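You operate a simulated robot arm through the tools that you are given. There is no shell and no other tool.

Carry out the task below with a simulated robot arm. There is one attempt and no reset: what you move stays moved.

JOB
Punch the papers with the purple clip and file them in the binder.
Fine: open the binder's lever, and shut it on the papers.
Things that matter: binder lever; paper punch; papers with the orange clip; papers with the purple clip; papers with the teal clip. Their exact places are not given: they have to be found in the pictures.

The check looks at the end state, three seconds after you hand in, the way a careful person would. Anything else that was tipped, shoved, dropped, spilled or broken makes it a failure.

ROBOT AND FRAMES
A 6-joint arm with a two-finger parallel gripper on a trunk, on a base that drives. Base frame: it is fixed to the floor where the robot stands at the start and does not move with it; the origin is under the middle of the robot, x ahead of it, y to its left, z up; the surface under the hand at the start is at about z = 800. Readings come in mm, rad, newtons and seconds.
With the tool pointing down near the work surface it reaches from about 360 to 880 mm from the robot's upright axis, wherever it stands. Its first joint turns from -2.007 to 2.007 rad. Places, roughly: binder lever [500, -100, 800]. Payload 3.43 kg.
The TCP is the grasp point between the finger pads, 34 mm short of the fingertips. In the tool frame z runs along the fingers and y along their closing line. Largest opening 128 mm; finger width 24, thickness 12; the body of the gripper, 48 by 130 mm, starts 96 mm behind the TCP.
Orientation is that of the tool frame in the base frame, as a unit quaternion [w, x, y, z]. With the fingers straight down and closing along the base's y, the tool's x points along the base's -x, its y along +y and its z along -z.

CONTROLS
- The arm moves only by the tool move_arm. Its argument "steps" is a list of rows, each a list of 6 numbers: the shift along the tool's x, y, z in mm, then the turn, a rotation vector about the tool's x, y, z in rad. In form: [[dx, dy, dz, ax, ay, az], ...]. A call has 1 to 20 rows; each row is the pose to reach, as a shift and turn from the pose commanded when the call began, along the tool's axes at that moment. "fingers" is the finger opening in mm, from 0 to 128, set as the call begins (left out, the last holds). Each row takes 0.2 s and may step no farther than 50 mm and 0.15 rad from the row before; otherwise, or with a gripper value out of range, the whole call is refused. A pose out of reach is approached as far as the arm can. The call stops where the force on the tool passes 90 N (or 10 N more than at its start, if that is more) or the arm is blocked; 0.2 s more then pass. Each finger travels about 108 mm/s and halts on what it meets, pressing with about 26 N; the grip force reading is that of the motor and also rises with nothing between the fingers. The clock runs only during rows and for 0.2 s after the last one: add rows that repeat a pose to give the fingers time. It gives the time, the measured TCP pose, the force on the tool (base axes), the opening and the grip force at its end, in the units of the frame above (readings bear some noise), with the torque about the TCP (base axes, N m) and any sound that the robot's microphone picked up.
- Cameras (640 x 400 px; columns grow to the right, rows downward): "scene" is now at [6.6, 188.3, 1403.4]; the picture's right is [-0.05, -1.00, 0.00], its down [-0.57, 0.03, -0.82] and it looks along [0.82, -0.04, -0.57] (base axes); focal length 260 px, centre (320, 200). "wrist" rides on the gripper at [76, -11, -160] in the tool frame; the picture's right is [0.15, 0.99, 0.00], its down [-0.88, 0.13, -0.46] and it looks along [-0.45, 0.07, 0.89] (tool axes); focal length 234 px, centre (320, 200).
- get_image(camera): a new picture of that camera. It takes no simulated time.
- slide_trunk(by): slides the trunk up (or, below 0, down) by that many mm; the arm and the scene camera ride with it, the base frame stays. It gives what a move gives, with no picture.
- base_move(legs): drives the robot by 1 to 6 legs, each [ahead, turn to the left] in mm and rad, along the robot's own axes; the way and the turn of a leg run together, so that a leg with both is an arc; at most 1500 mm and 3.142 rad a leg. The arm and the cameras ride along, it lands a little off, and it stops where it bumps. It gives what a move gives.
- head_to(pan, tilt): turns the head with the scene camera to pan (to the left, within 1.798 rad either way) and tilt (down, from -0.506 to 1.204), counted from straight ahead of the robot. It gives what a move gives.
- probe_pixels(camera, pixels): there is no depth. For up to 12 entries [column, row, z] of the newest picture of that camera ("zoom" is the newest enlarged one), the place [x, y] in the base frame at which the ray of that pixel passes the height z, good to about 2 mm, but the place of the scene camera against the robot may be out by one fixed shift of up to 25 mm in any direction. It takes no simulated time.
- close_up(camera, box): a new picture of the part [left, top, right, bottom] of that camera's present view, enlarged. It takes no simulated time.
- job_done(): hands the job in; it is judged then, once.

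Unless the task says otherwise, let go and move clear before handing in.

The tools are called after "Call:" as a command line: name --pt "numbers of a row" for each row, then --argument value for the rest, lists and objects as JSON in quotes. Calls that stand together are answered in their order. move_arm: Moves the arm, as the interface text tells. Its arguments: {"type":"object","properties":{"steps":{"type":"array"},"fingers":{"type":"number"}},"required":["steps"]} The other tools are called the same way: slide_trunk (by) slides the trunk up or down; base_move (legs) drives the base; head_to (pan, tilt) turns the head that bears the scene camera; get_image (camera) takes a picture; probe_pixels (camera, pixels) gives the place at which the rays of pixels pass given heights; close_up (camera, box) takes an enlarged picture of a part of a camera's view; job_done () hands the job in.

At the start:

```text
t: 0.0
position: [563.2, -63.8, 1144.8]
tcp_rot: [0.0, 0.0, 1.0, 0.001]
wrist_force: [0.1, 0.4, 0.4]
torque: [0.01, 0.01, 0.02]
gripper_width: 128.0
grasp_force: 0.1
trunk travel left (down, up): [-650.0, 140.0]
robot x, y, heading: [-3.9, -1.7, -0.0]
head pan, tilt: [-0.045, 0.607]
```

scene: 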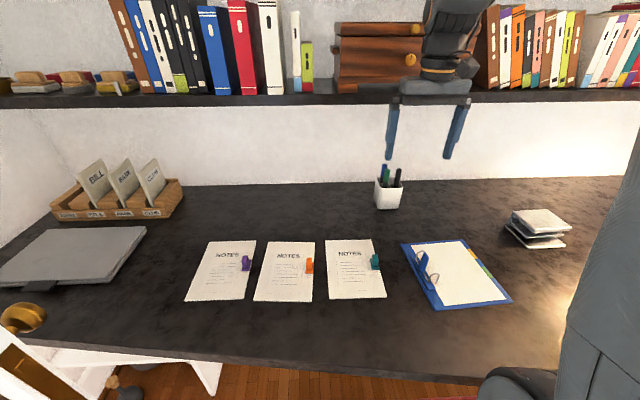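
wrist: 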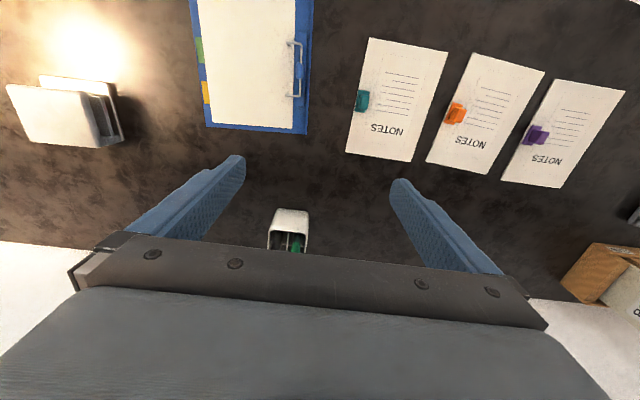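

The scene picture shows three paper stacks (purple clip at 245,262; orange at 309,265; teal at 375,262) and the binder at (455,272), but I see no punch yet. I'll take close-ups and look around.

Call:
close_up --camera "scene" --box '[380, 220, 540, 320]'

Call:
close_up --camera "scene" --box '[170, 220, 330, 320]'

Call:
close_up --camera "scene" --box '[0, 150, 240, 300]'

Call:
close_up --camera "scene" --box '[400, 150, 640, 300]'

Call:
close_up --camera "wrist" --box '[180, 0, 340, 140]'

Call:
head_to --pan 0.9 --tilt 0.6

Call:
get_image --camera "scene"

Call:
head_to --pan -0.9 --tilt 0.6

Call:
get_image --camera "scene"

```text
4.00 times, centred on (460, 270) of scene
```

zoom: 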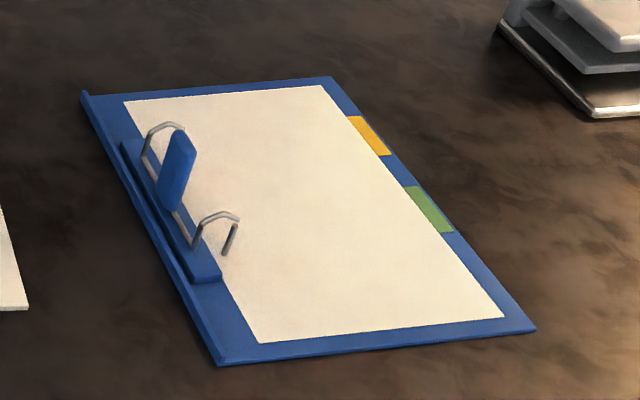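

```text
4.00 times, centred on (250, 270) of scene
```

zoom: 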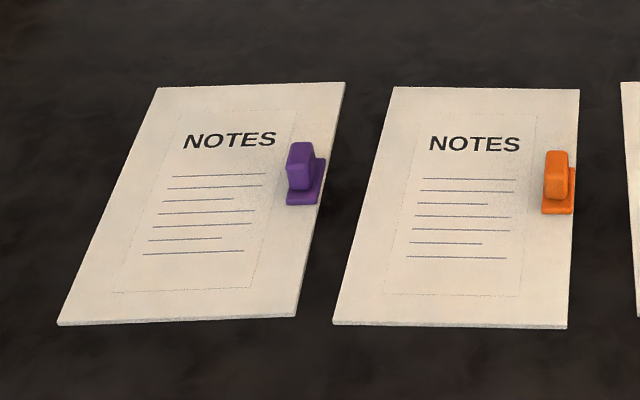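

```text
2.67 times, centred on (120, 225) of scene
```

zoom: 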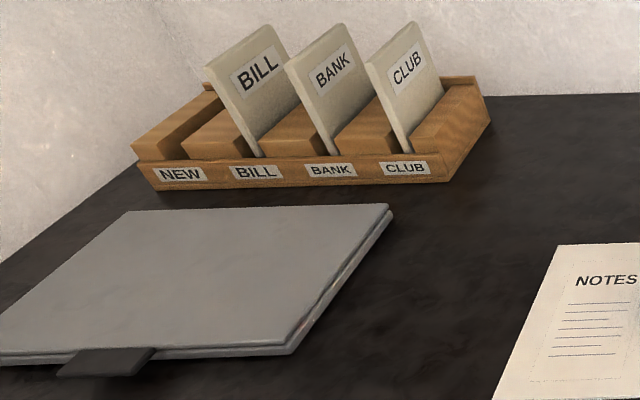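

```text
2.67 times, centred on (520, 225) of scene
```

zoom: 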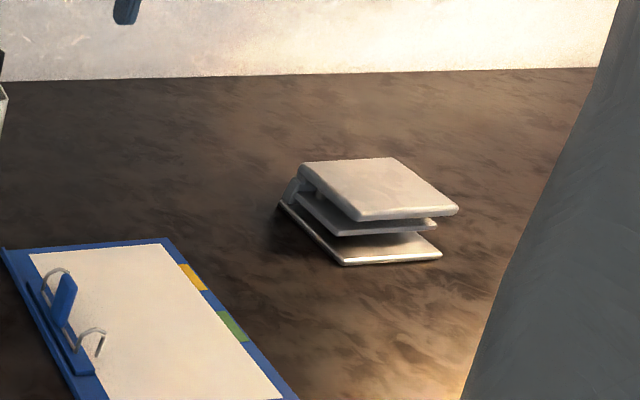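

```text
2.86 times, centred on (260, 70) of wrist
```

zoom: 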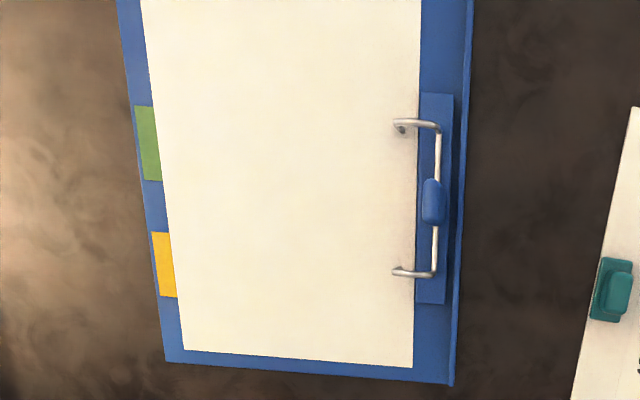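

```text
t: 1.2
position: [564.1, -64.0, 1147.2]
tcp_rot: [0.0, 0.0, 1.0, 0.0]
wrist_force: [-0.4, 0.0, 0.1]
torque: [0.01, -0.01, 0.0]
gripper_width: 127.7
grasp_force: 0.0
trunk travel left (down, up): [-650.0, 140.0]
robot x, y, heading: [-4.4, 2.5, -0.003]
head pan, tilt: [0.901, 0.6]
```

```text
taken
```

scene: 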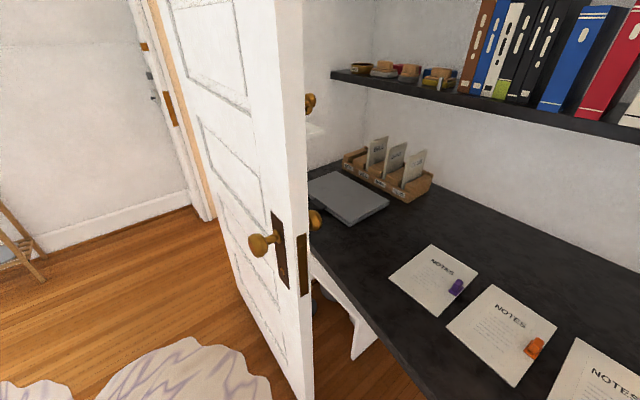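

```text
t: 3.0
position: [562.8, -63.5, 1146.0]
tcp_rot: [0.0, 0.0, 1.0, 0.0]
wrist_force: [-0.6, 0.1, 0.3]
torque: [-0.02, 0.01, 0.02]
gripper_width: 127.9
grasp_force: 0.1
trunk travel left (down, up): [-650.0, 140.0]
robot x, y, heading: [0.6, 0.3, -0.004]
head pan, tilt: [-0.901, 0.6]
```

```text
taken
```

scene: 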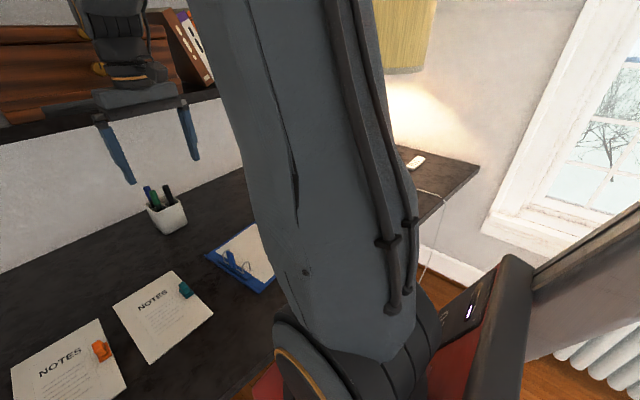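

The silver hinged thing at scene (538,228) looks like the punch. I'll probe key points in the wrist picture and re-aim the head for a straight view.

Call:
get_image --camera "wrist"

Call:
probe_pixels --camera "wrist" --pixels '[[535, 135, 805], [570, 80, 805], [625, 92, 805], [555, 188, 805], [502, 178, 805], [455, 113, 805], [363, 100, 805], [308, 133, 805], [206, 126, 805], [7, 86, 810], [120, 137, 810], [40, 145, 810]]'

Call:
close_up --camera "wrist" --box '[0, 60, 140, 160]'

Call:
close_up --camera "wrist" --box '[480, 60, 640, 200]'

Call:
head_to --pan -0.25 --tilt 0.7

Call:
get_image --camera "scene"

```text
taken
```

wrist: 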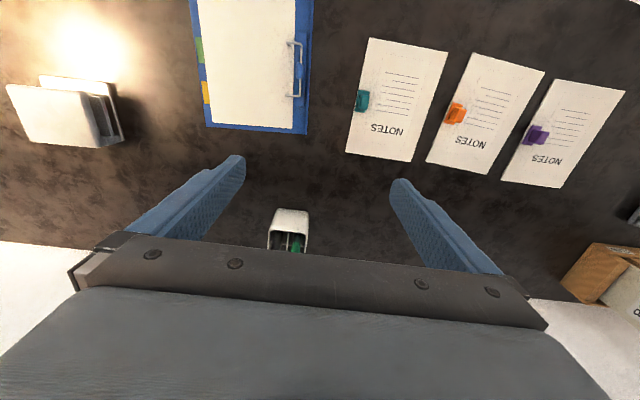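

```text
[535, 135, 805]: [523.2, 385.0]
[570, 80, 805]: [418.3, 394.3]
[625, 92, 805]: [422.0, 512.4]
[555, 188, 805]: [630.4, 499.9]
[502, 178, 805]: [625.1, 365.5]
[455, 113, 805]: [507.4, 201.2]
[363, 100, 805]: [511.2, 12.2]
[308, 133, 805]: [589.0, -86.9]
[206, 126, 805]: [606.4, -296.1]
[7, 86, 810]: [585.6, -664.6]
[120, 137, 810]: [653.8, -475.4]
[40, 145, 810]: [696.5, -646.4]
```

```text
4.00 times, centred on (70, 110) of wrist
```

zoom: 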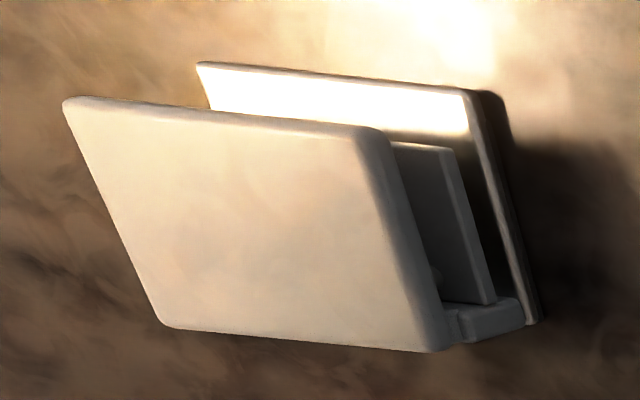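

```text
2.86 times, centred on (560, 130) of wrist
```

zoom: 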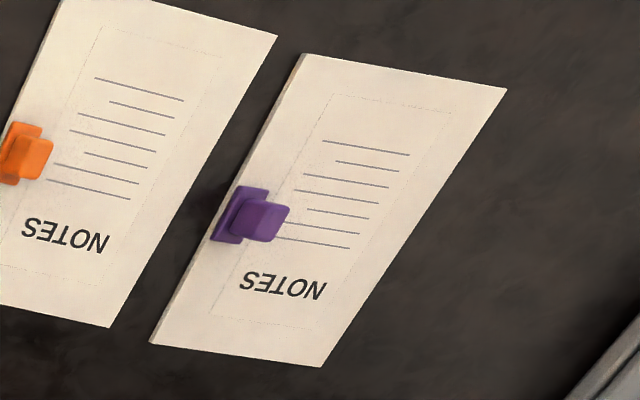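

```text
t: 4.1
position: [563.6, -65.1, 1145.2]
tcp_rot: [0.0, 0.0, 1.0, 0.0]
wrist_force: [0.5, -0.1, -0.1]
torque: [0.0, -0.02, -0.01]
gripper_width: 127.9
grasp_force: 0.1
trunk travel left (down, up): [-650.0, 140.0]
robot x, y, heading: [-0.2, 0.2, -0.002]
head pan, tilt: [-0.25, 0.7]
```

```text
taken
```

scene: 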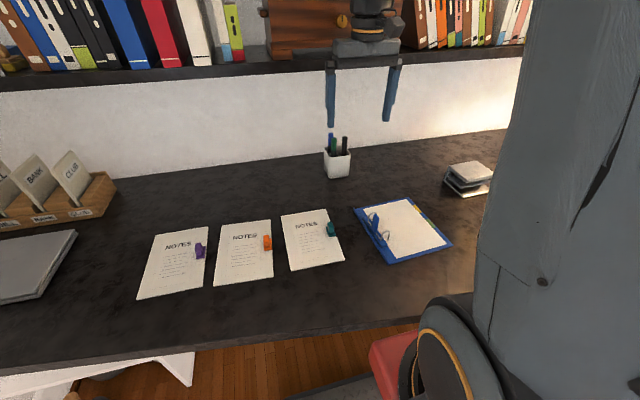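

The punch is the three-plate thing near base (640,-570), and its mouth direction isn't clear yet. I'll move the hand to the right, at height, to look at it more closely.

Call:
move_arm --pt "0 -48 0 0 0 0" --pt "0 -96 0 0 0 0" --pt "0 -144 0 0 0 0" --pt "0 -192 0 0 0 0" --pt "0 -240 0 0 0 0" --pt "0 -288 0 0 0 0" --pt "0 -336 0 0 0 0" --pt "0 -384 0 0 0 0"

Call:
get_image --camera "wrist"

Call:
head_to --pan -0.6 --tilt 0.9

Call:
get_image --camera "scene"

```text
t: 5.9
position: [563.5, -447.4, 1145.5]
tcp_rot: [0.0, 0.0, 1.0, 0.0]
wrist_force: [-0.5, 0.3, 0.4]
torque: [-0.05, -0.03, 0.01]
gripper_width: 127.9
grasp_force: 0.1
trunk travel left (down, up): [-650.0, 140.0]
robot x, y, heading: [-0.7, -1.8, 0.002]
head pan, tilt: [-0.25, 0.7]
```

```text
taken
```

wrist: 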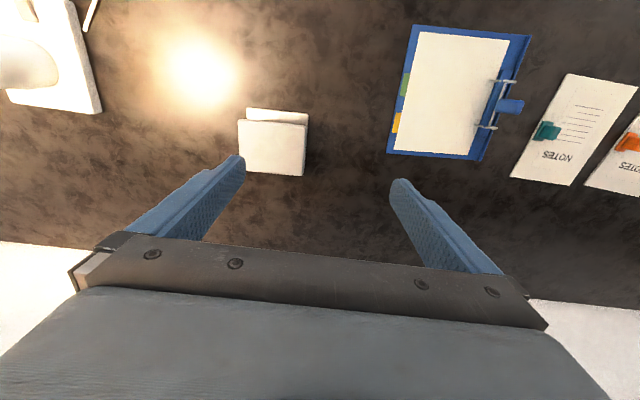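

```text
t: 6.7
position: [564.0, -449.1, 1143.8]
tcp_rot: [0.0, 0.0, 1.0, 0.0]
wrist_force: [0.0, 0.3, -0.3]
torque: [-0.04, -0.01, -0.01]
gripper_width: 127.9
grasp_force: 0.1
trunk travel left (down, up): [-650.0, 140.0]
robot x, y, heading: [-1.9, -1.7, 0.002]
head pan, tilt: [-0.6, 0.901]
```

```text
taken
```

scene: 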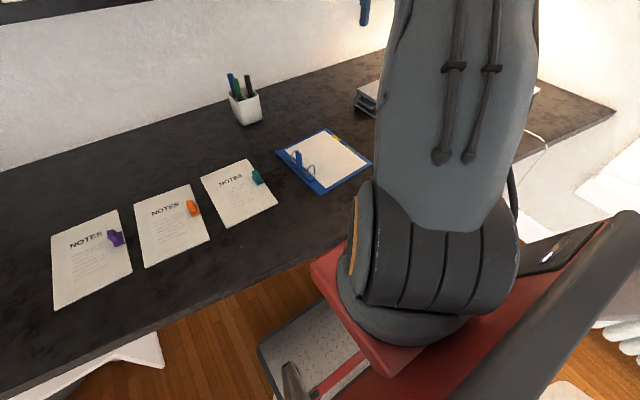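

Call:
close_up --camera "wrist" --box '[210, 90, 340, 190]'

Call:
probe_pixels --camera "wrist" --pixels '[[239, 120, 850], [308, 127, 850], [303, 176, 850], [241, 170, 850], [247, 107, 805], [308, 114, 805]]'

Call:
close_up --camera "wrist" --box '[380, 10, 540, 170]'

```text
4.00 times, centred on (275, 140) of wrist
```

zoom: 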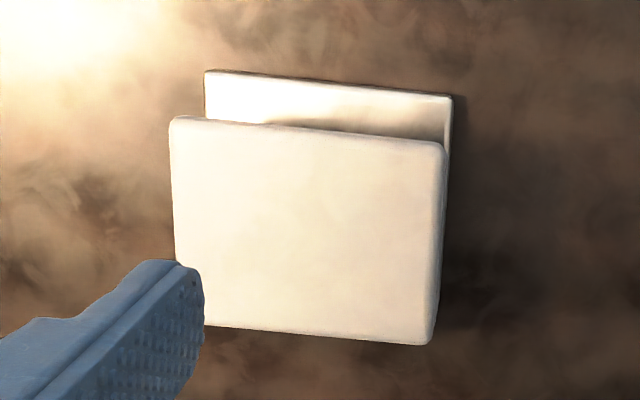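

```text
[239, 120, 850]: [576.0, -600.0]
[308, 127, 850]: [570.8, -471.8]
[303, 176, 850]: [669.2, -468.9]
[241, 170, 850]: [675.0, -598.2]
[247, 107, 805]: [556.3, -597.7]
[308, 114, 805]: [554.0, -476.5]
```

```text
2.50 times, centred on (460, 90) of wrist
```

zoom: 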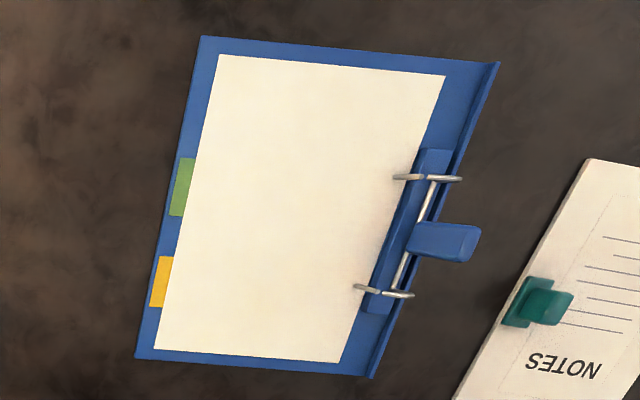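

The punch spans about x 555–675, y −470…−600, with the base plate peeking out on the near side, so its mouth seems to face the robot. I'll tilt the hand and look at the mouth from the near side.

Call:
move_arm --pt "25 -20 40 0 -0.15 0" --pt "50 -40 80 0 -0.3 0" --pt "75 -60 120 0 -0.45 0" --pt "100 -80 150 0 -0.6 0" --pt "110 -80 185 0 -0.75 0" --pt "110 -80 220 0 -0.75 0"

Call:
get_image --camera "wrist"

```text
refused: row 1 steps farther than a row can; nothing moved
```

```text
taken
```

wrist: 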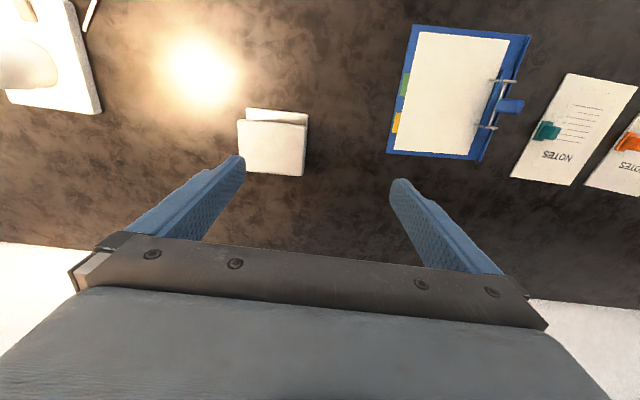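

Row 1 was over 50 mm in total, so nothing moved. I'll use smaller steps.

Call:
move_arm --pt "18 -13 35 0 -0.14 0" --pt "36 -27 70 0 -0.28 0" --pt "54 -40 105 0 -0.42 0" --pt "72 -54 140 0 -0.56 0" --pt "90 -68 175 0 -0.66 0" --pt "108 -80 210 0 -0.75 0"

Call:
get_image --camera "wrist"

```text
t: 8.1
position: [454.0, -529.9, 934.8]
tcp_rot: [0.367, 0.001, 0.93, 0.0]
wrist_force: [-0.5, 1.0, 0.5]
torque: [-0.04, 0.05, -0.05]
gripper_width: 127.9
grasp_force: 0.1
trunk travel left (down, up): [-650.0, 140.0]
robot x, y, heading: [2.9, -0.4, 0.0]
head pan, tilt: [-0.6, 0.901]
```

```text
taken
```

wrist: 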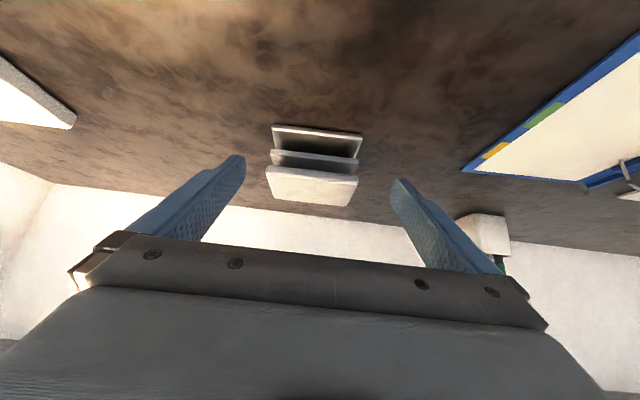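

Call:
close_up --camera "wrist" --box '[250, 110, 380, 220]'

Call:
move_arm --pt "25 0 25 0 0 0" --pt "50 0 50 0 -0.08 0"

Call:
get_image --camera "wrist"

Call:
close_up --camera "wrist" --box '[250, 110, 380, 210]'

```text
3.64 times, centred on (315, 165) of wrist
```

zoom: 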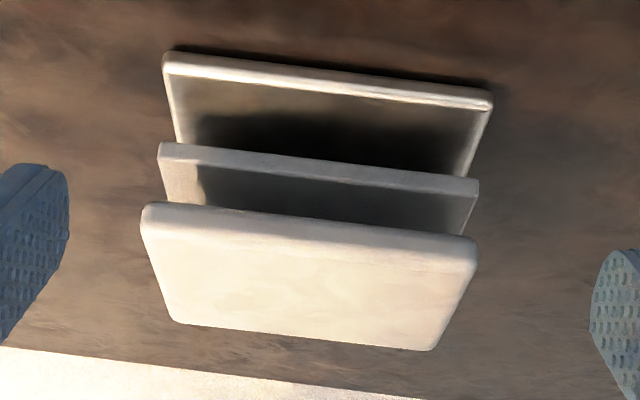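

```text
t: 8.7
position: [450.8, -528.8, 865.7]
tcp_rot: [0.404, 0.0, 0.915, -0.001]
wrist_force: [-0.3, 0.0, 0.2]
torque: [-0.02, 0.06, -0.06]
gripper_width: 128.1
grasp_force: 0.1
trunk travel left (down, up): [-650.0, 140.0]
robot x, y, heading: [0.3, -2.3, -0.002]
head pan, tilt: [-0.6, 0.901]
```

```text
taken
```

wrist: 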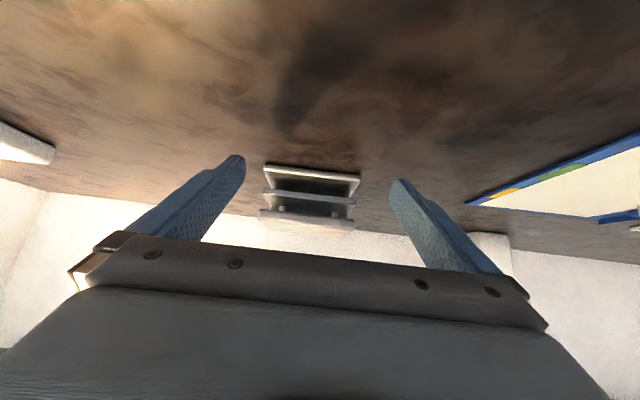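

```text
4.00 times, centred on (315, 160) of wrist
```

zoom: 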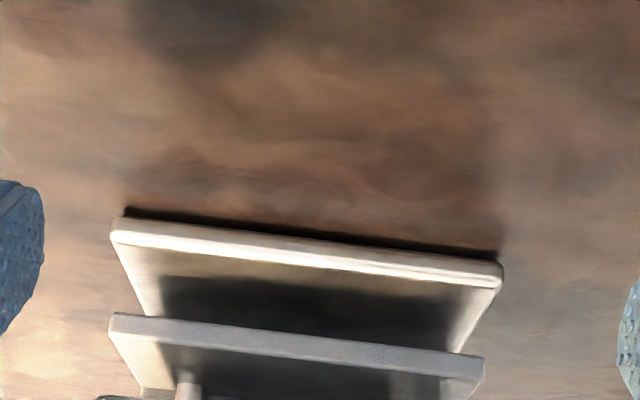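

Call:
close_up --camera "wrist" --box '[250, 150, 370, 245]'

Call:
probe_pixels --camera "wrist" --pixels '[[264, 165, 800], [360, 174, 800], [264, 165, 805], [360, 174, 805]]'

```text
4.21 times, centred on (310, 198) of wrist
```

zoom: 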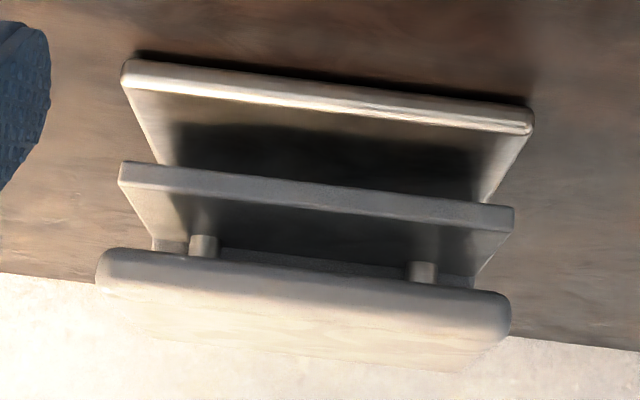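

```text
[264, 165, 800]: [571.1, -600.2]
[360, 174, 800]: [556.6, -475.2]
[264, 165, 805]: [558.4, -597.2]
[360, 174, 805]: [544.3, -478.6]
```

Call:
probe_pixels --camera "zoom" --pixels '[[330, 84, 800], [330, 105, 806], [330, 105, 810], [318, 185, 815], [318, 185, 820], [318, 185, 825], [318, 185, 830], [318, 212, 830], [318, 290, 845], [318, 290, 855], [203, 258, 840], [424, 280, 840]]'

Call:
move_arm --pt "-30 0 -30 0 0.08 0" --pt "-50 0 -50 0 0.1 0"

Call:
close_up --camera "wrist" --box '[240, 100, 400, 200]'

```text
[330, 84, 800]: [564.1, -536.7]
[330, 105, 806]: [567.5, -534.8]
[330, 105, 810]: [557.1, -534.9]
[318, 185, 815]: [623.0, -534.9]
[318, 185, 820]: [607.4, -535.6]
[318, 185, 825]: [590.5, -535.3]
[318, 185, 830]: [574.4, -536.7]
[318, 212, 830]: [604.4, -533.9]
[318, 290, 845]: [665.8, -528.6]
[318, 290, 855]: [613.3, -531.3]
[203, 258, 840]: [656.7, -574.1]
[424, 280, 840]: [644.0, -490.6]
```

```text
t: 9.3
position: [449.2, -529.7, 935.8]
tcp_rot: [0.358, 0.001, 0.934, 0.0]
wrist_force: [0.7, 0.1, 0.7]
torque: [0.03, -0.03, 0.04]
gripper_width: 128.1
grasp_force: 0.1
trunk travel left (down, up): [-650.0, 140.0]
robot x, y, heading: [1.1, -1.1, 0.003]
head pan, tilt: [-0.6, 0.901]
```

```text
4.00 times, centred on (320, 150) of wrist
```

zoom: 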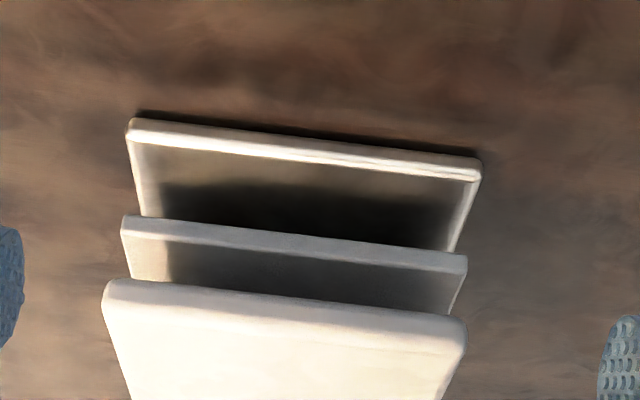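

Call:
probe_pixels --camera "zoom" --pixels '[[303, 136, 800], [303, 157, 806], [303, 157, 810], [293, 236, 815], [293, 236, 820], [293, 236, 825], [293, 236, 830], [293, 258, 830], [285, 300, 845], [285, 300, 855], [285, 314, 855], [285, 314, 865]]'

```text
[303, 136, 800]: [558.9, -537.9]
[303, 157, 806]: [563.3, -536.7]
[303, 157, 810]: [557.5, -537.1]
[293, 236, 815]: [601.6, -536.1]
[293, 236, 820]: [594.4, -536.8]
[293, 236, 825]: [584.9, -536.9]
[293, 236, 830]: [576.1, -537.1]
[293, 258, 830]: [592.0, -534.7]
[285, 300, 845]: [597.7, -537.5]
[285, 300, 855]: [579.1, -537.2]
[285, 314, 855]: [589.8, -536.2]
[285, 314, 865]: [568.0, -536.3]
```

The slot for paper is the gap between base top (z≈810) and middle plate (z≈829), mouth facing −x at x≈558–577, centre y≈−536; the pins drive through the middle plate. Next I look at the binder closely from above.

Call:
move_arm --pt "-1 43 -8 0 0.073 0" --pt "-1 86 -16 0 0.147 0" --pt "-2 129 -25 0 0.22 0" --pt "-3 172 -33 0 0.293 0" --pt "-3 215 -41 0 0.366 0" --pt "-4 258 -49 0 0.44 0" --pt "-4 301 -57 0 0.513 0" --pt "-5 344 -65 0 0.586 0" --pt "-6 387 -74 0 0.66 0" --pt "-6 430 -82 0 0.733 0"

Call:
get_image --camera "wrist"

Call:
get_image --camera "scene"

```text
t: 11.5
position: [400.0, -98.5, 1001.8]
tcp_rot: [-0.002, 0.0, 1.0, 0.001]
wrist_force: [0.3, -0.6, 0.1]
torque: [0.04, 0.04, 0.0]
gripper_width: 128.3
grasp_force: 0.0
trunk travel left (down, up): [-650.0, 140.0]
robot x, y, heading: [-2.4, 0.6, 0.003]
head pan, tilt: [-0.6, 0.901]
```

```text
taken
```

wrist: 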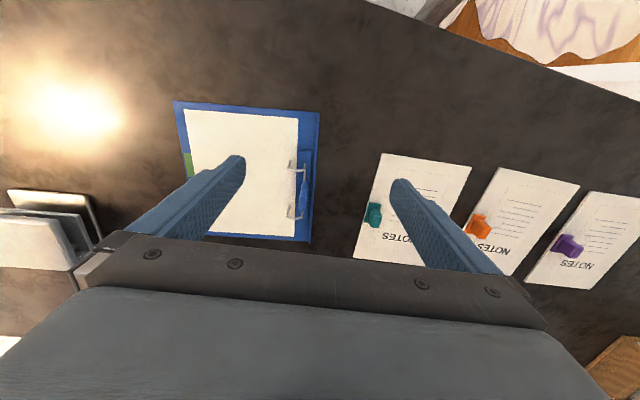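

```text
taken
```

scene: 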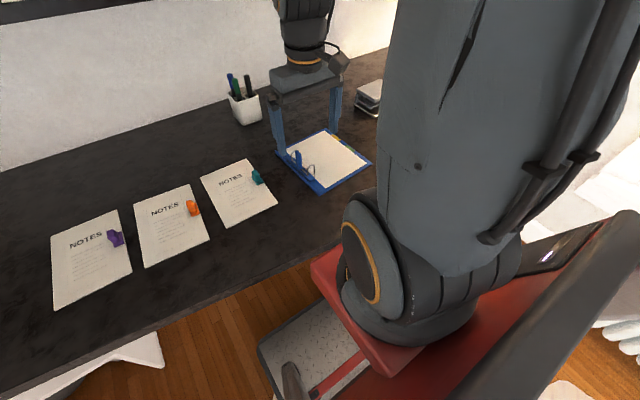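

Call:
close_up --camera "wrist" --box '[260, 130, 340, 250]'

Call:
close_up --camera "scene" --box '[270, 120, 380, 200]'

Call:
close_up --camera "wrist" --box '[520, 190, 640, 290]'

```text
3.33 times, centred on (300, 190) of wrist
```

zoom: 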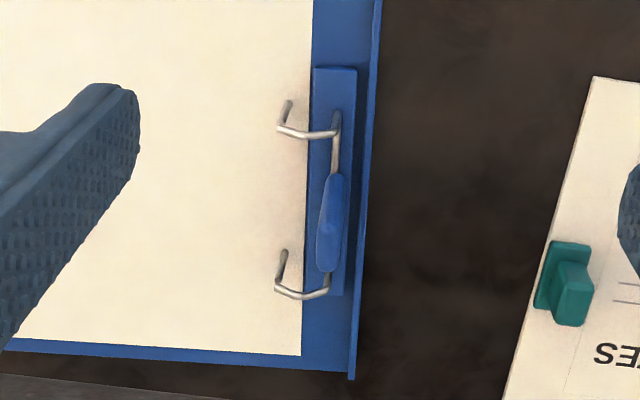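

```text
5.00 times, centred on (325, 160) of scene
```

zoom: 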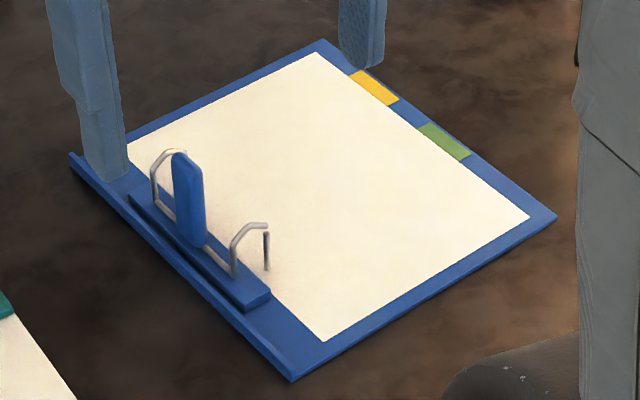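

```text
4.00 times, centred on (580, 240) of wrist
```

zoom: 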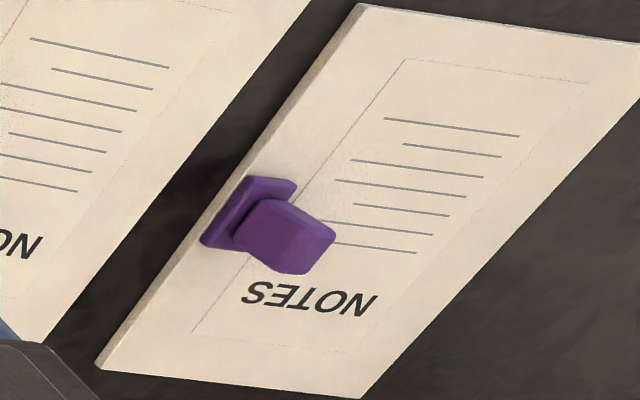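

The lever tab stands upright on a wire bail whose arms close over two fixed posts; swinging the lever left (+y) should open it. I'll triangulate the parts from two views.

Call:
close_up --camera "wrist" --box '[260, 140, 340, 240]'

```text
4.00 times, centred on (300, 190) of wrist
```

zoom: 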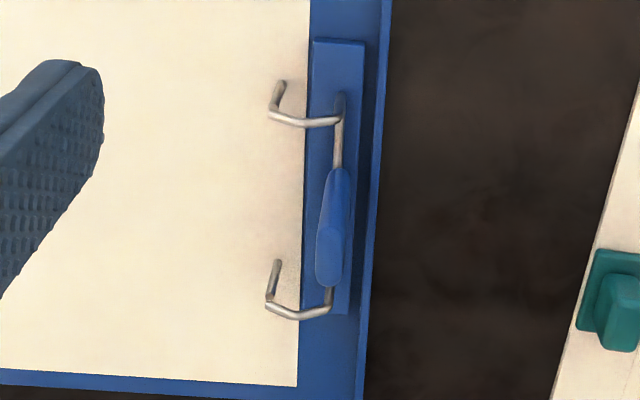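

Call:
probe_pixels --camera "zoom" --pixels '[[282, 82, 806], [277, 262, 806], [270, 112, 825], [270, 112, 835], [268, 305, 825], [268, 305, 835], [342, 98, 812], [329, 298, 812], [330, 270, 850], [330, 270, 870], [311, 40, 810], [347, 312, 810]]'

Call:
probe_pixels --camera "zoom" --pixels '[[390, 5, 805], [362, 395, 805], [308, 10, 805], [298, 385, 805], [300, 322, 840], [297, 125, 840]]'

Call:
move_arm --pt "-10 -45 -5 0 0 0" --pt "-20 -90 -10 0 0 0" --pt "-30 -130 -10 0 0 0" --pt "-40 -170 -10 0 0 0"

Call:
get_image --camera "wrist"

```text
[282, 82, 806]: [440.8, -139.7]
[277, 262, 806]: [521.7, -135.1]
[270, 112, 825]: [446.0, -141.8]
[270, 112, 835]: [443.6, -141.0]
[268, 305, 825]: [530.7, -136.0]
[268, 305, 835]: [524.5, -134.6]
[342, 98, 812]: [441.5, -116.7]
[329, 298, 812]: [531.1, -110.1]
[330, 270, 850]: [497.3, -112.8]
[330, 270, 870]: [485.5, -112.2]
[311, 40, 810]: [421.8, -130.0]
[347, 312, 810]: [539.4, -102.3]
```

```text
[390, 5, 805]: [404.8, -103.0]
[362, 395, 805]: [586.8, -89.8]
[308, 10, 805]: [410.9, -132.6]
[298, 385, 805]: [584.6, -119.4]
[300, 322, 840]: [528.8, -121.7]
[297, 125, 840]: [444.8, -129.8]
```

```text
t: 12.5
position: [439.8, -269.8, 1010.7]
tcp_rot: [-0.002, 0.0, 1.0, 0.0]
wrist_force: [-0.2, -0.8, 0.5]
torque: [-0.08, 0.01, -0.03]
gripper_width: 128.3
grasp_force: 0.2
trunk travel left (down, up): [-650.0, 140.0]
robot x, y, heading: [-3.0, 1.0, -0.003]
head pan, tilt: [-0.6, 0.901]
```

```text
taken
```

wrist: 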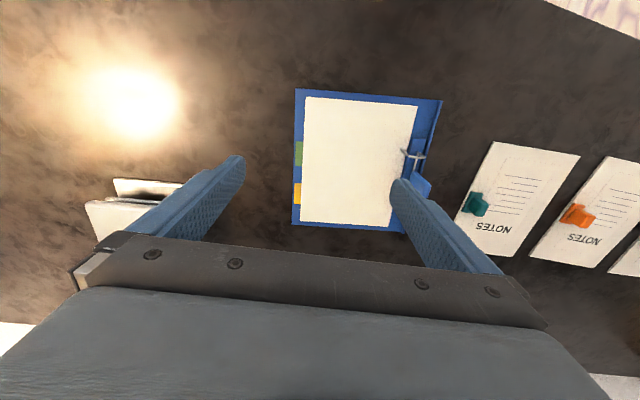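

Call:
move_arm --pt "0 0 0 0 0 0" --pt "0 0 0 0 0 0" --pt "0 0 0 0 0 0" --fingers 0

Call:
close_up --camera "wrist" --box '[370, 90, 490, 240]'

```text
t: 13.3
position: [440.3, -268.3, 1011.0]
tcp_rot: [-0.002, 0.0, 1.0, 0.0]
wrist_force: [-0.1, 0.7, 0.0]
torque: [0.05, -0.01, -0.01]
gripper_width: 0.1
grasp_force: 25.6
trunk travel left (down, up): [-650.0, 140.0]
robot x, y, heading: [1.7, 4.4, -0.0]
head pan, tilt: [-0.6, 0.901]
```

```text
2.67 times, centred on (430, 165) of wrist
```

zoom: 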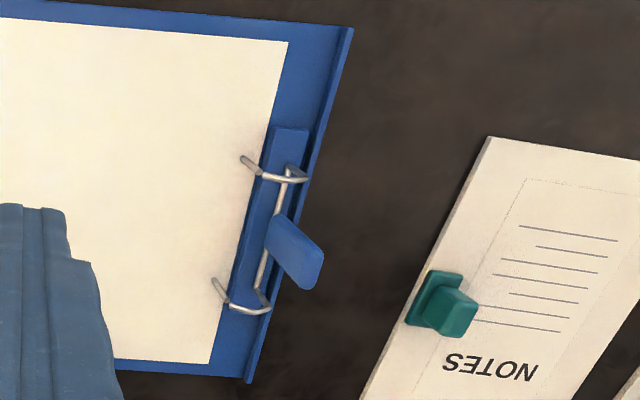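

Call:
probe_pixels --camera "zoom" --pixels '[[308, 272, 830], [308, 272, 840], [308, 272, 850], [308, 272, 860], [308, 272, 870], [245, 160, 806], [215, 282, 806], [262, 178, 830], [230, 302, 830], [304, 180, 830], [266, 310, 830], [445, 310, 825]]'

```text
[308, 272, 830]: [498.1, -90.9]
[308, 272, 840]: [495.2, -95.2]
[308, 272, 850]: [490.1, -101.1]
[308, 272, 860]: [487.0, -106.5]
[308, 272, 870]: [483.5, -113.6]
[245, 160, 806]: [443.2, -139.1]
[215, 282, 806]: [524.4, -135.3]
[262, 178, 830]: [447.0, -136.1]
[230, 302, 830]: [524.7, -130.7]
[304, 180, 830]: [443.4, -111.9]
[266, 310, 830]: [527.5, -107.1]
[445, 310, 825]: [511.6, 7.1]
```

The lever top is at about (486,−112,868), with the axle near y −114, z 812. With fingers closed I'll go to its right side, then push left.

Call:
move_arm --pt "-16 35 0 0 0 0" --pt "-31 70 0 0 0 0" --pt "-46 105 0 0 0 0" --pt "-46 105 45 0 0 0" --pt "-46 105 90 0 0 0" --pt "-46 105 131 0 0 0"

Call:
get_image --camera "wrist"

Call:
head_to --pan -0.35 --tilt 0.8

Call:
close_up --camera "scene" --box '[320, 130, 480, 230]'

Call:
get_image --camera "scene"

```text
t: 14.7
position: [485.1, -163.5, 878.2]
tcp_rot: [-0.001, 0.0, 1.0, 0.0]
wrist_force: [-1.9, 1.1, 0.3]
torque: [0.0, -0.04, -0.01]
gripper_width: 0.1
grasp_force: 26.2
trunk travel left (down, up): [-650.0, 140.0]
robot x, y, heading: [3.0, -0.3, -0.001]
head pan, tilt: [-0.6, 0.901]
```

```text
taken
```

wrist: 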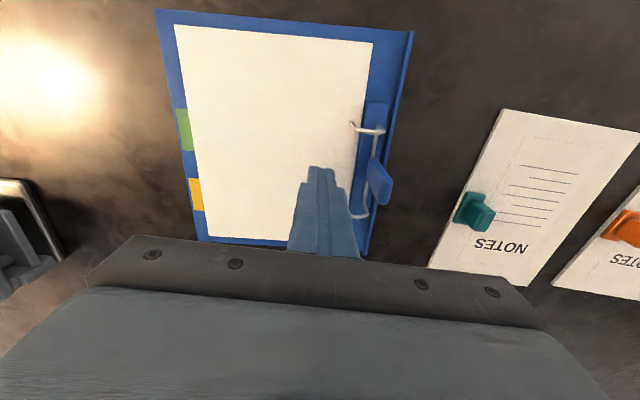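

```text
t: 15.5
position: [486.8, -162.7, 880.1]
tcp_rot: [-0.002, 0.0, 1.0, -0.001]
wrist_force: [-0.4, 0.2, 1.6]
torque: [0.0, 0.0, 0.02]
gripper_width: 0.0
grasp_force: 26.1
trunk travel left (down, up): [-650.0, 140.0]
robot x, y, heading: [3.2, -3.9, 0.001]
head pan, tilt: [-0.351, 0.799]
```

```text
4.00 times, centred on (400, 180) of scene
```

zoom: 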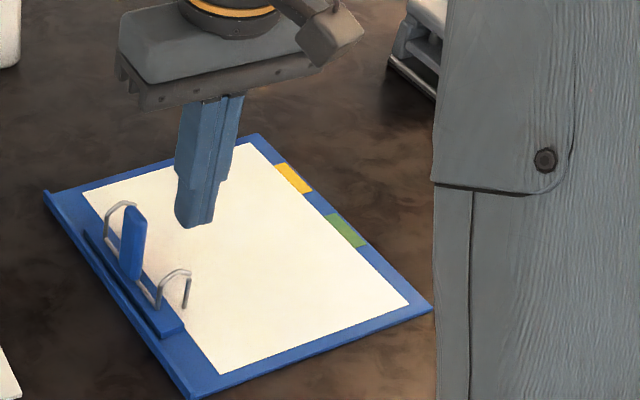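

```text
taken
```

scene: 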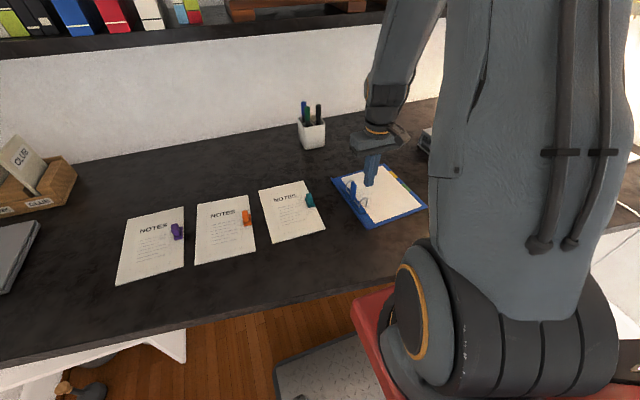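

Call:
move_arm --pt "0 10 -5 0 0 0" --pt "0 20 -5 0 0 0" --pt "0 28 -5 0 0 0" --pt "0 34 -5 0 0 0" --pt "0 39 -5 0 0 0" --pt "0 44 -5 0 0 0"

Call:
close_up --camera "scene" --box '[320, 130, 480, 230]'

```text
t: 16.9
position: [486.1, -118.8, 886.1]
tcp_rot: [-0.001, 0.0, 1.0, -0.001]
wrist_force: [0.4, -0.8, -0.5]
torque: [0.0, 0.0, 0.0]
gripper_width: 0.0
grasp_force: 26.1
trunk travel left (down, up): [-650.0, 140.0]
robot x, y, heading: [-1.4, 1.9, 0.001]
head pan, tilt: [-0.351, 0.799]
```

```text
4.00 times, centred on (400, 180) of scene
```

zoom: 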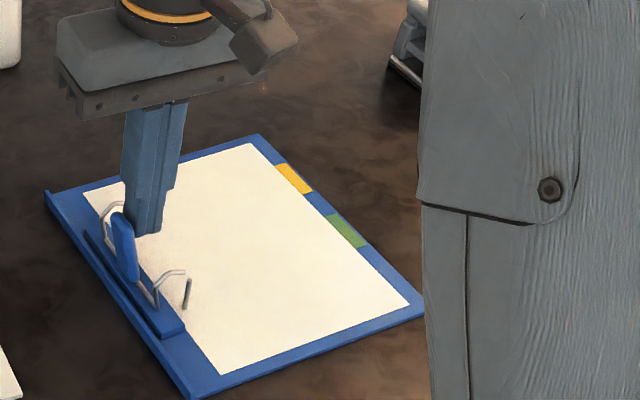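

Call:
move_arm --pt "0 9 2 0 0 0" --pt "0 15 6 0 0 0" --pt "0 21 10 0 0 0" --pt "0 26 15 0 0 0" --pt "0 29.6 21 0 0 0"

Call:
close_up --camera "scene" --box '[320, 130, 480, 230]'

```text
t: 18.1
position: [485.1, -85.5, 868.8]
tcp_rot: [0.001, -0.001, 1.0, 0.0]
wrist_force: [-11.9, 9.1, 40.2]
torque: [0.73, 0.7, 0.07]
gripper_width: 0.0
grasp_force: 25.7
trunk travel left (down, up): [-650.0, 140.0]
robot x, y, heading: [0.3, -0.2, 0.003]
head pan, tilt: [-0.351, 0.799]
stopped in row 5: the force on the tool passed its limit at 93 N (the readings are from after the stop); the commanded pose is now the measured one
```

```text
4.00 times, centred on (400, 180) of scene
```

zoom: 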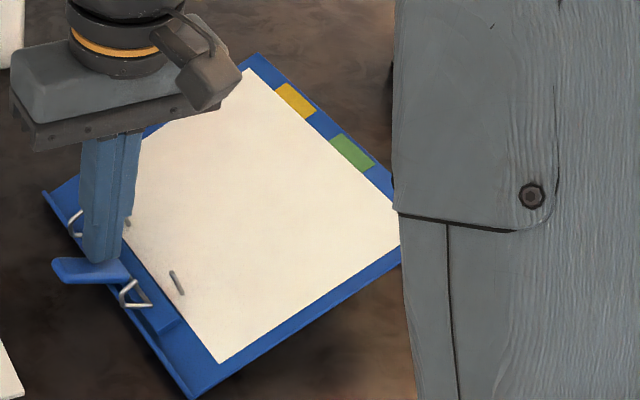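

The lever swung open, but my fingers pressed its end down and tipped the binder's right side up (its right edge rose from row 308 to about 240 in the close-up). I'll raise slowly so it settles back.

Call:
move_arm --pt "0 0 -1.5 0 0 0" --pt "0 0 -3 0 0 0" --pt "0 0 -4.5 0 0 0" --pt "0 0 -6 0 0 0" --pt "0 0 -7.5 0 0 0" --pt "0 0 -9 0 0 0"

Call:
close_up --camera "scene" --box '[320, 130, 480, 230]'

```text
t: 19.5
position: [485.9, -86.3, 875.0]
tcp_rot: [-0.001, -0.002, 1.0, 0.0]
wrist_force: [0.0, 0.1, -0.4]
torque: [0.02, -0.01, 0.01]
gripper_width: 0.1
grasp_force: 25.9
trunk travel left (down, up): [-650.0, 140.0]
robot x, y, heading: [0.3, -0.5, 0.006]
head pan, tilt: [-0.351, 0.799]
```

```text
4.00 times, centred on (400, 180) of scene
```

zoom: 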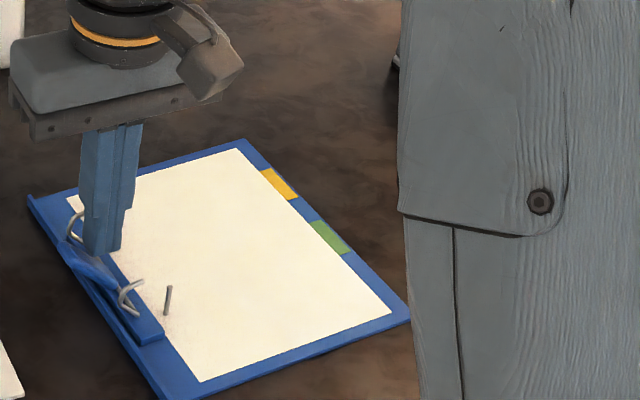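

The binder lies flat again (shifted some mm left), with the lever open. I'll raise and view it.

Call:
move_arm --pt "0 -10 -30 0 0 0" --pt "10 -20 -70 0 0 0" --pt "30 -30 -110 0 0 0" --pt "60 -30 -140 0 0 0"

Call:
get_image --camera "wrist"

Call:
close_up --camera "wrist" --box '[240, 90, 440, 230]'

Call:
get_image --camera "scene"

Call:
close_up --camera "scene" --box '[300, 130, 460, 230]'

```text
t: 20.5
position: [427.0, -117.1, 1015.1]
tcp_rot: [-0.001, -0.002, 1.0, 0.002]
wrist_force: [0.8, -0.2, -0.6]
torque: [0.01, 0.06, 0.02]
gripper_width: 0.1
grasp_force: 26.3
trunk travel left (down, up): [-650.0, 140.0]
robot x, y, heading: [1.3, 1.2, 0.005]
head pan, tilt: [-0.351, 0.799]
```

```text
taken
```

wrist: 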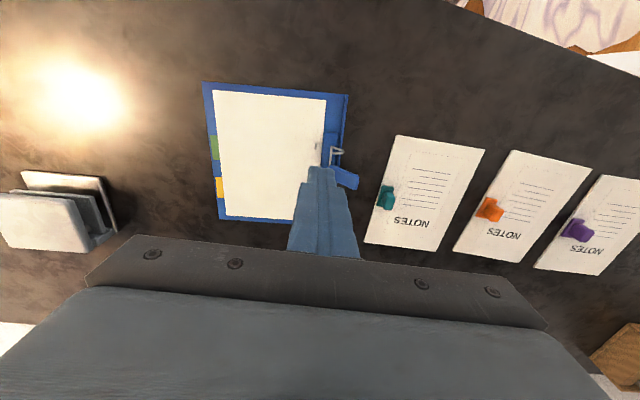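

```text
2.86 times, centred on (340, 160) of wrist
```

zoom: 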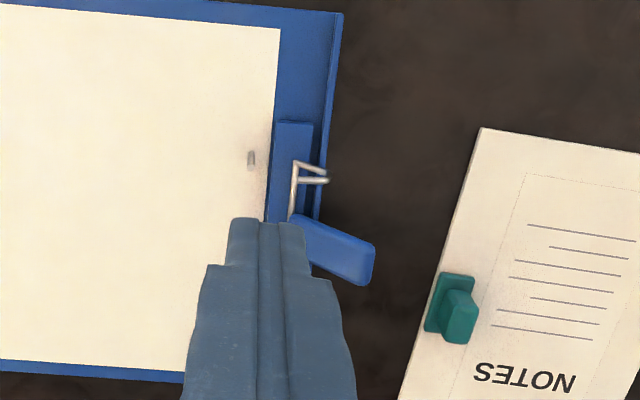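

```text
taken
```

scene: 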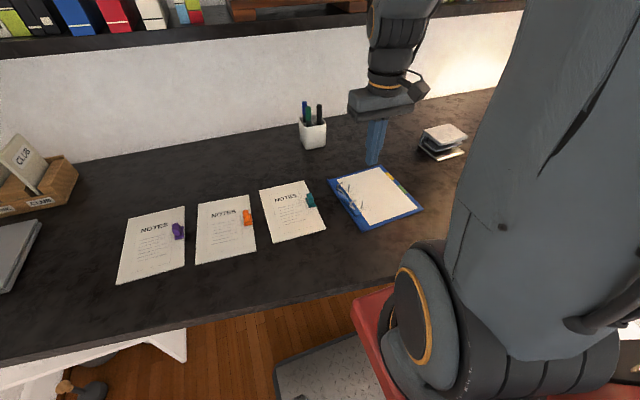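

```text
4.00 times, centred on (380, 180) of scene
```

zoom: 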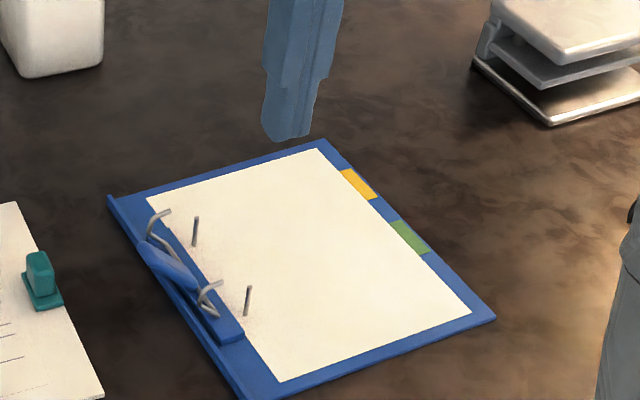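

The lever is open with both posts free (close-up (195,230) and (248,300)). Now I move above the purple clip to measure it.

Call:
move_arm --pt "-7 48 0 0 0 0" --pt "-14 97 0 0 0 0" --pt "-22 145 0 0 0 0" --pt "-29 194 0 0 0 0" --pt "-36 242 0 0 0 0" --pt "-43 291 0 0 0 0" --pt "-50 339 0 0 0 0" --pt "-58 388 0 0 0 0" --pt "-65 436 5 0 0 0" --pt "-73 482 10 0 0 0" --fingers 90

Call:
get_image --camera "wrist"

Call:
close_up --camera "wrist" --box '[240, 80, 400, 200]'

```text
t: 22.7
position: [498.3, 365.1, 1006.4]
tcp_rot: [0.001, -0.001, 1.0, 0.001]
wrist_force: [0.3, 0.2, 0.5]
torque: [0.06, 0.01, 0.0]
gripper_width: 89.8
grasp_force: 0.1
trunk travel left (down, up): [-650.0, 140.0]
robot x, y, heading: [1.0, 2.8, 0.004]
head pan, tilt: [-0.351, 0.799]
```

```text
taken
```

wrist: 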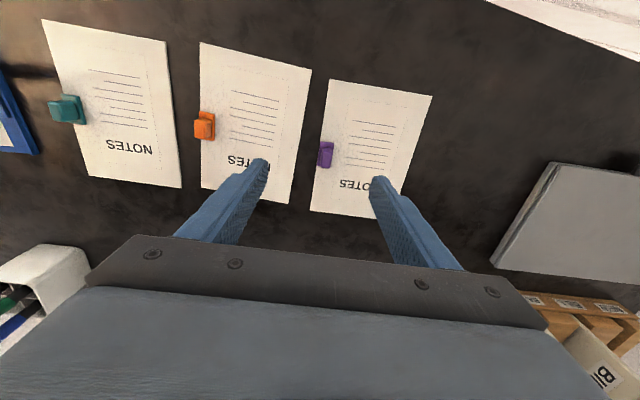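

```text
3.33 times, centred on (320, 140) of wrist
```

zoom: 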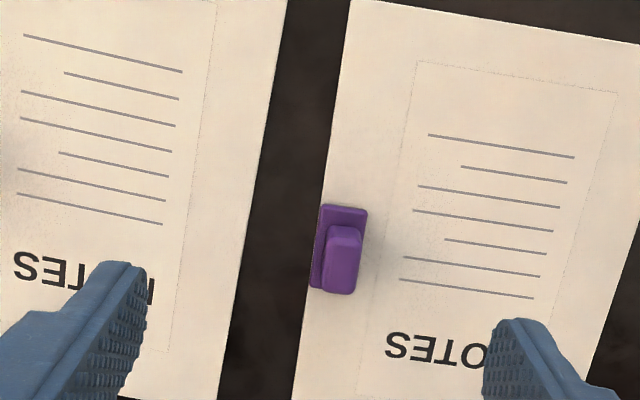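

Call:
probe_pixels --camera "wrist" --pixels '[[330, 79, 805], [432, 96, 805], [311, 210, 805], [372, 217, 805], [402, 190, 805], [320, 145, 805]]'

Call:
probe_pixels --camera "zoom" --pixels '[[321, 205, 808], [368, 211, 808], [310, 287, 808], [334, 228, 815], [334, 228, 825], [334, 228, 835], [362, 230, 825], [357, 290, 825], [326, 290, 825], [345, 5, 805], [293, 395, 805], [345, 262, 825]]'

```text
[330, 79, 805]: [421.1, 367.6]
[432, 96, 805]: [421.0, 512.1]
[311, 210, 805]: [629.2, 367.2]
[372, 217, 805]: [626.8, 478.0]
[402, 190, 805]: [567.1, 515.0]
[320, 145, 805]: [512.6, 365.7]
```

```text
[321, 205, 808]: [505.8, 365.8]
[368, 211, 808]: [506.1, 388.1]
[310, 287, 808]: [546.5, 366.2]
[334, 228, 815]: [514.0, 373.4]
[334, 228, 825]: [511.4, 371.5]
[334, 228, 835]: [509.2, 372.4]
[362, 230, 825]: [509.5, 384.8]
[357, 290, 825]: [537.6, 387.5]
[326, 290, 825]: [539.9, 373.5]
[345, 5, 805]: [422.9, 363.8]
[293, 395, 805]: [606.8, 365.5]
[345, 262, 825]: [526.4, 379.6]
```

Purple papers: x 421–629, y 367–512, no yaw; clip centre about (526,379), 30 mm long in x and ~14 mm thick in y, good for closing along y. I'll descend over it.

Call:
move_arm --pt "-10 5 30 0 0 0" --pt "-20 10 65 0 0 0" --pt "-28 14 100 0 0 0" --pt "-28 14 126 0 0 0" --fingers 56

Call:
get_image --camera "wrist"

Call:
close_up --camera "wrist" --box '[260, 120, 380, 210]'

```text
t: 23.7
position: [525.8, 379.3, 879.0]
tcp_rot: [0.0, -0.002, 1.0, 0.0]
wrist_force: [-0.4, -0.1, 0.1]
torque: [0.03, 0.0, -0.01]
gripper_width: 56.1
grasp_force: 0.1
trunk travel left (down, up): [-650.0, 140.0]
robot x, y, heading: [-1.6, -3.4, 0.007]
head pan, tilt: [-0.351, 0.799]
```

```text
taken
```

wrist: 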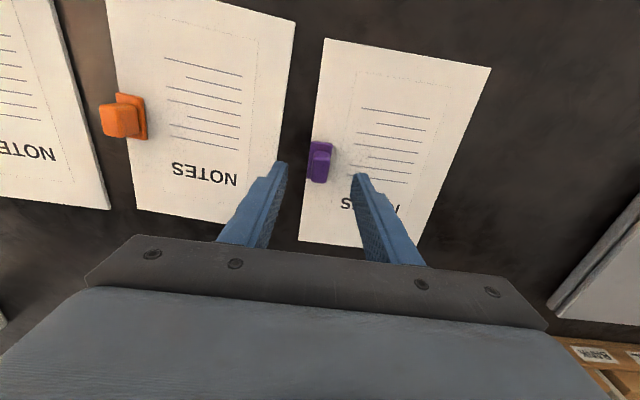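

```text
4.44 times, centred on (320, 165) of wrist
```

zoom: 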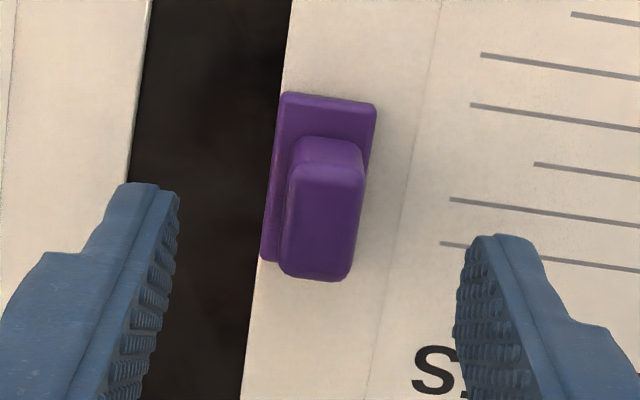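

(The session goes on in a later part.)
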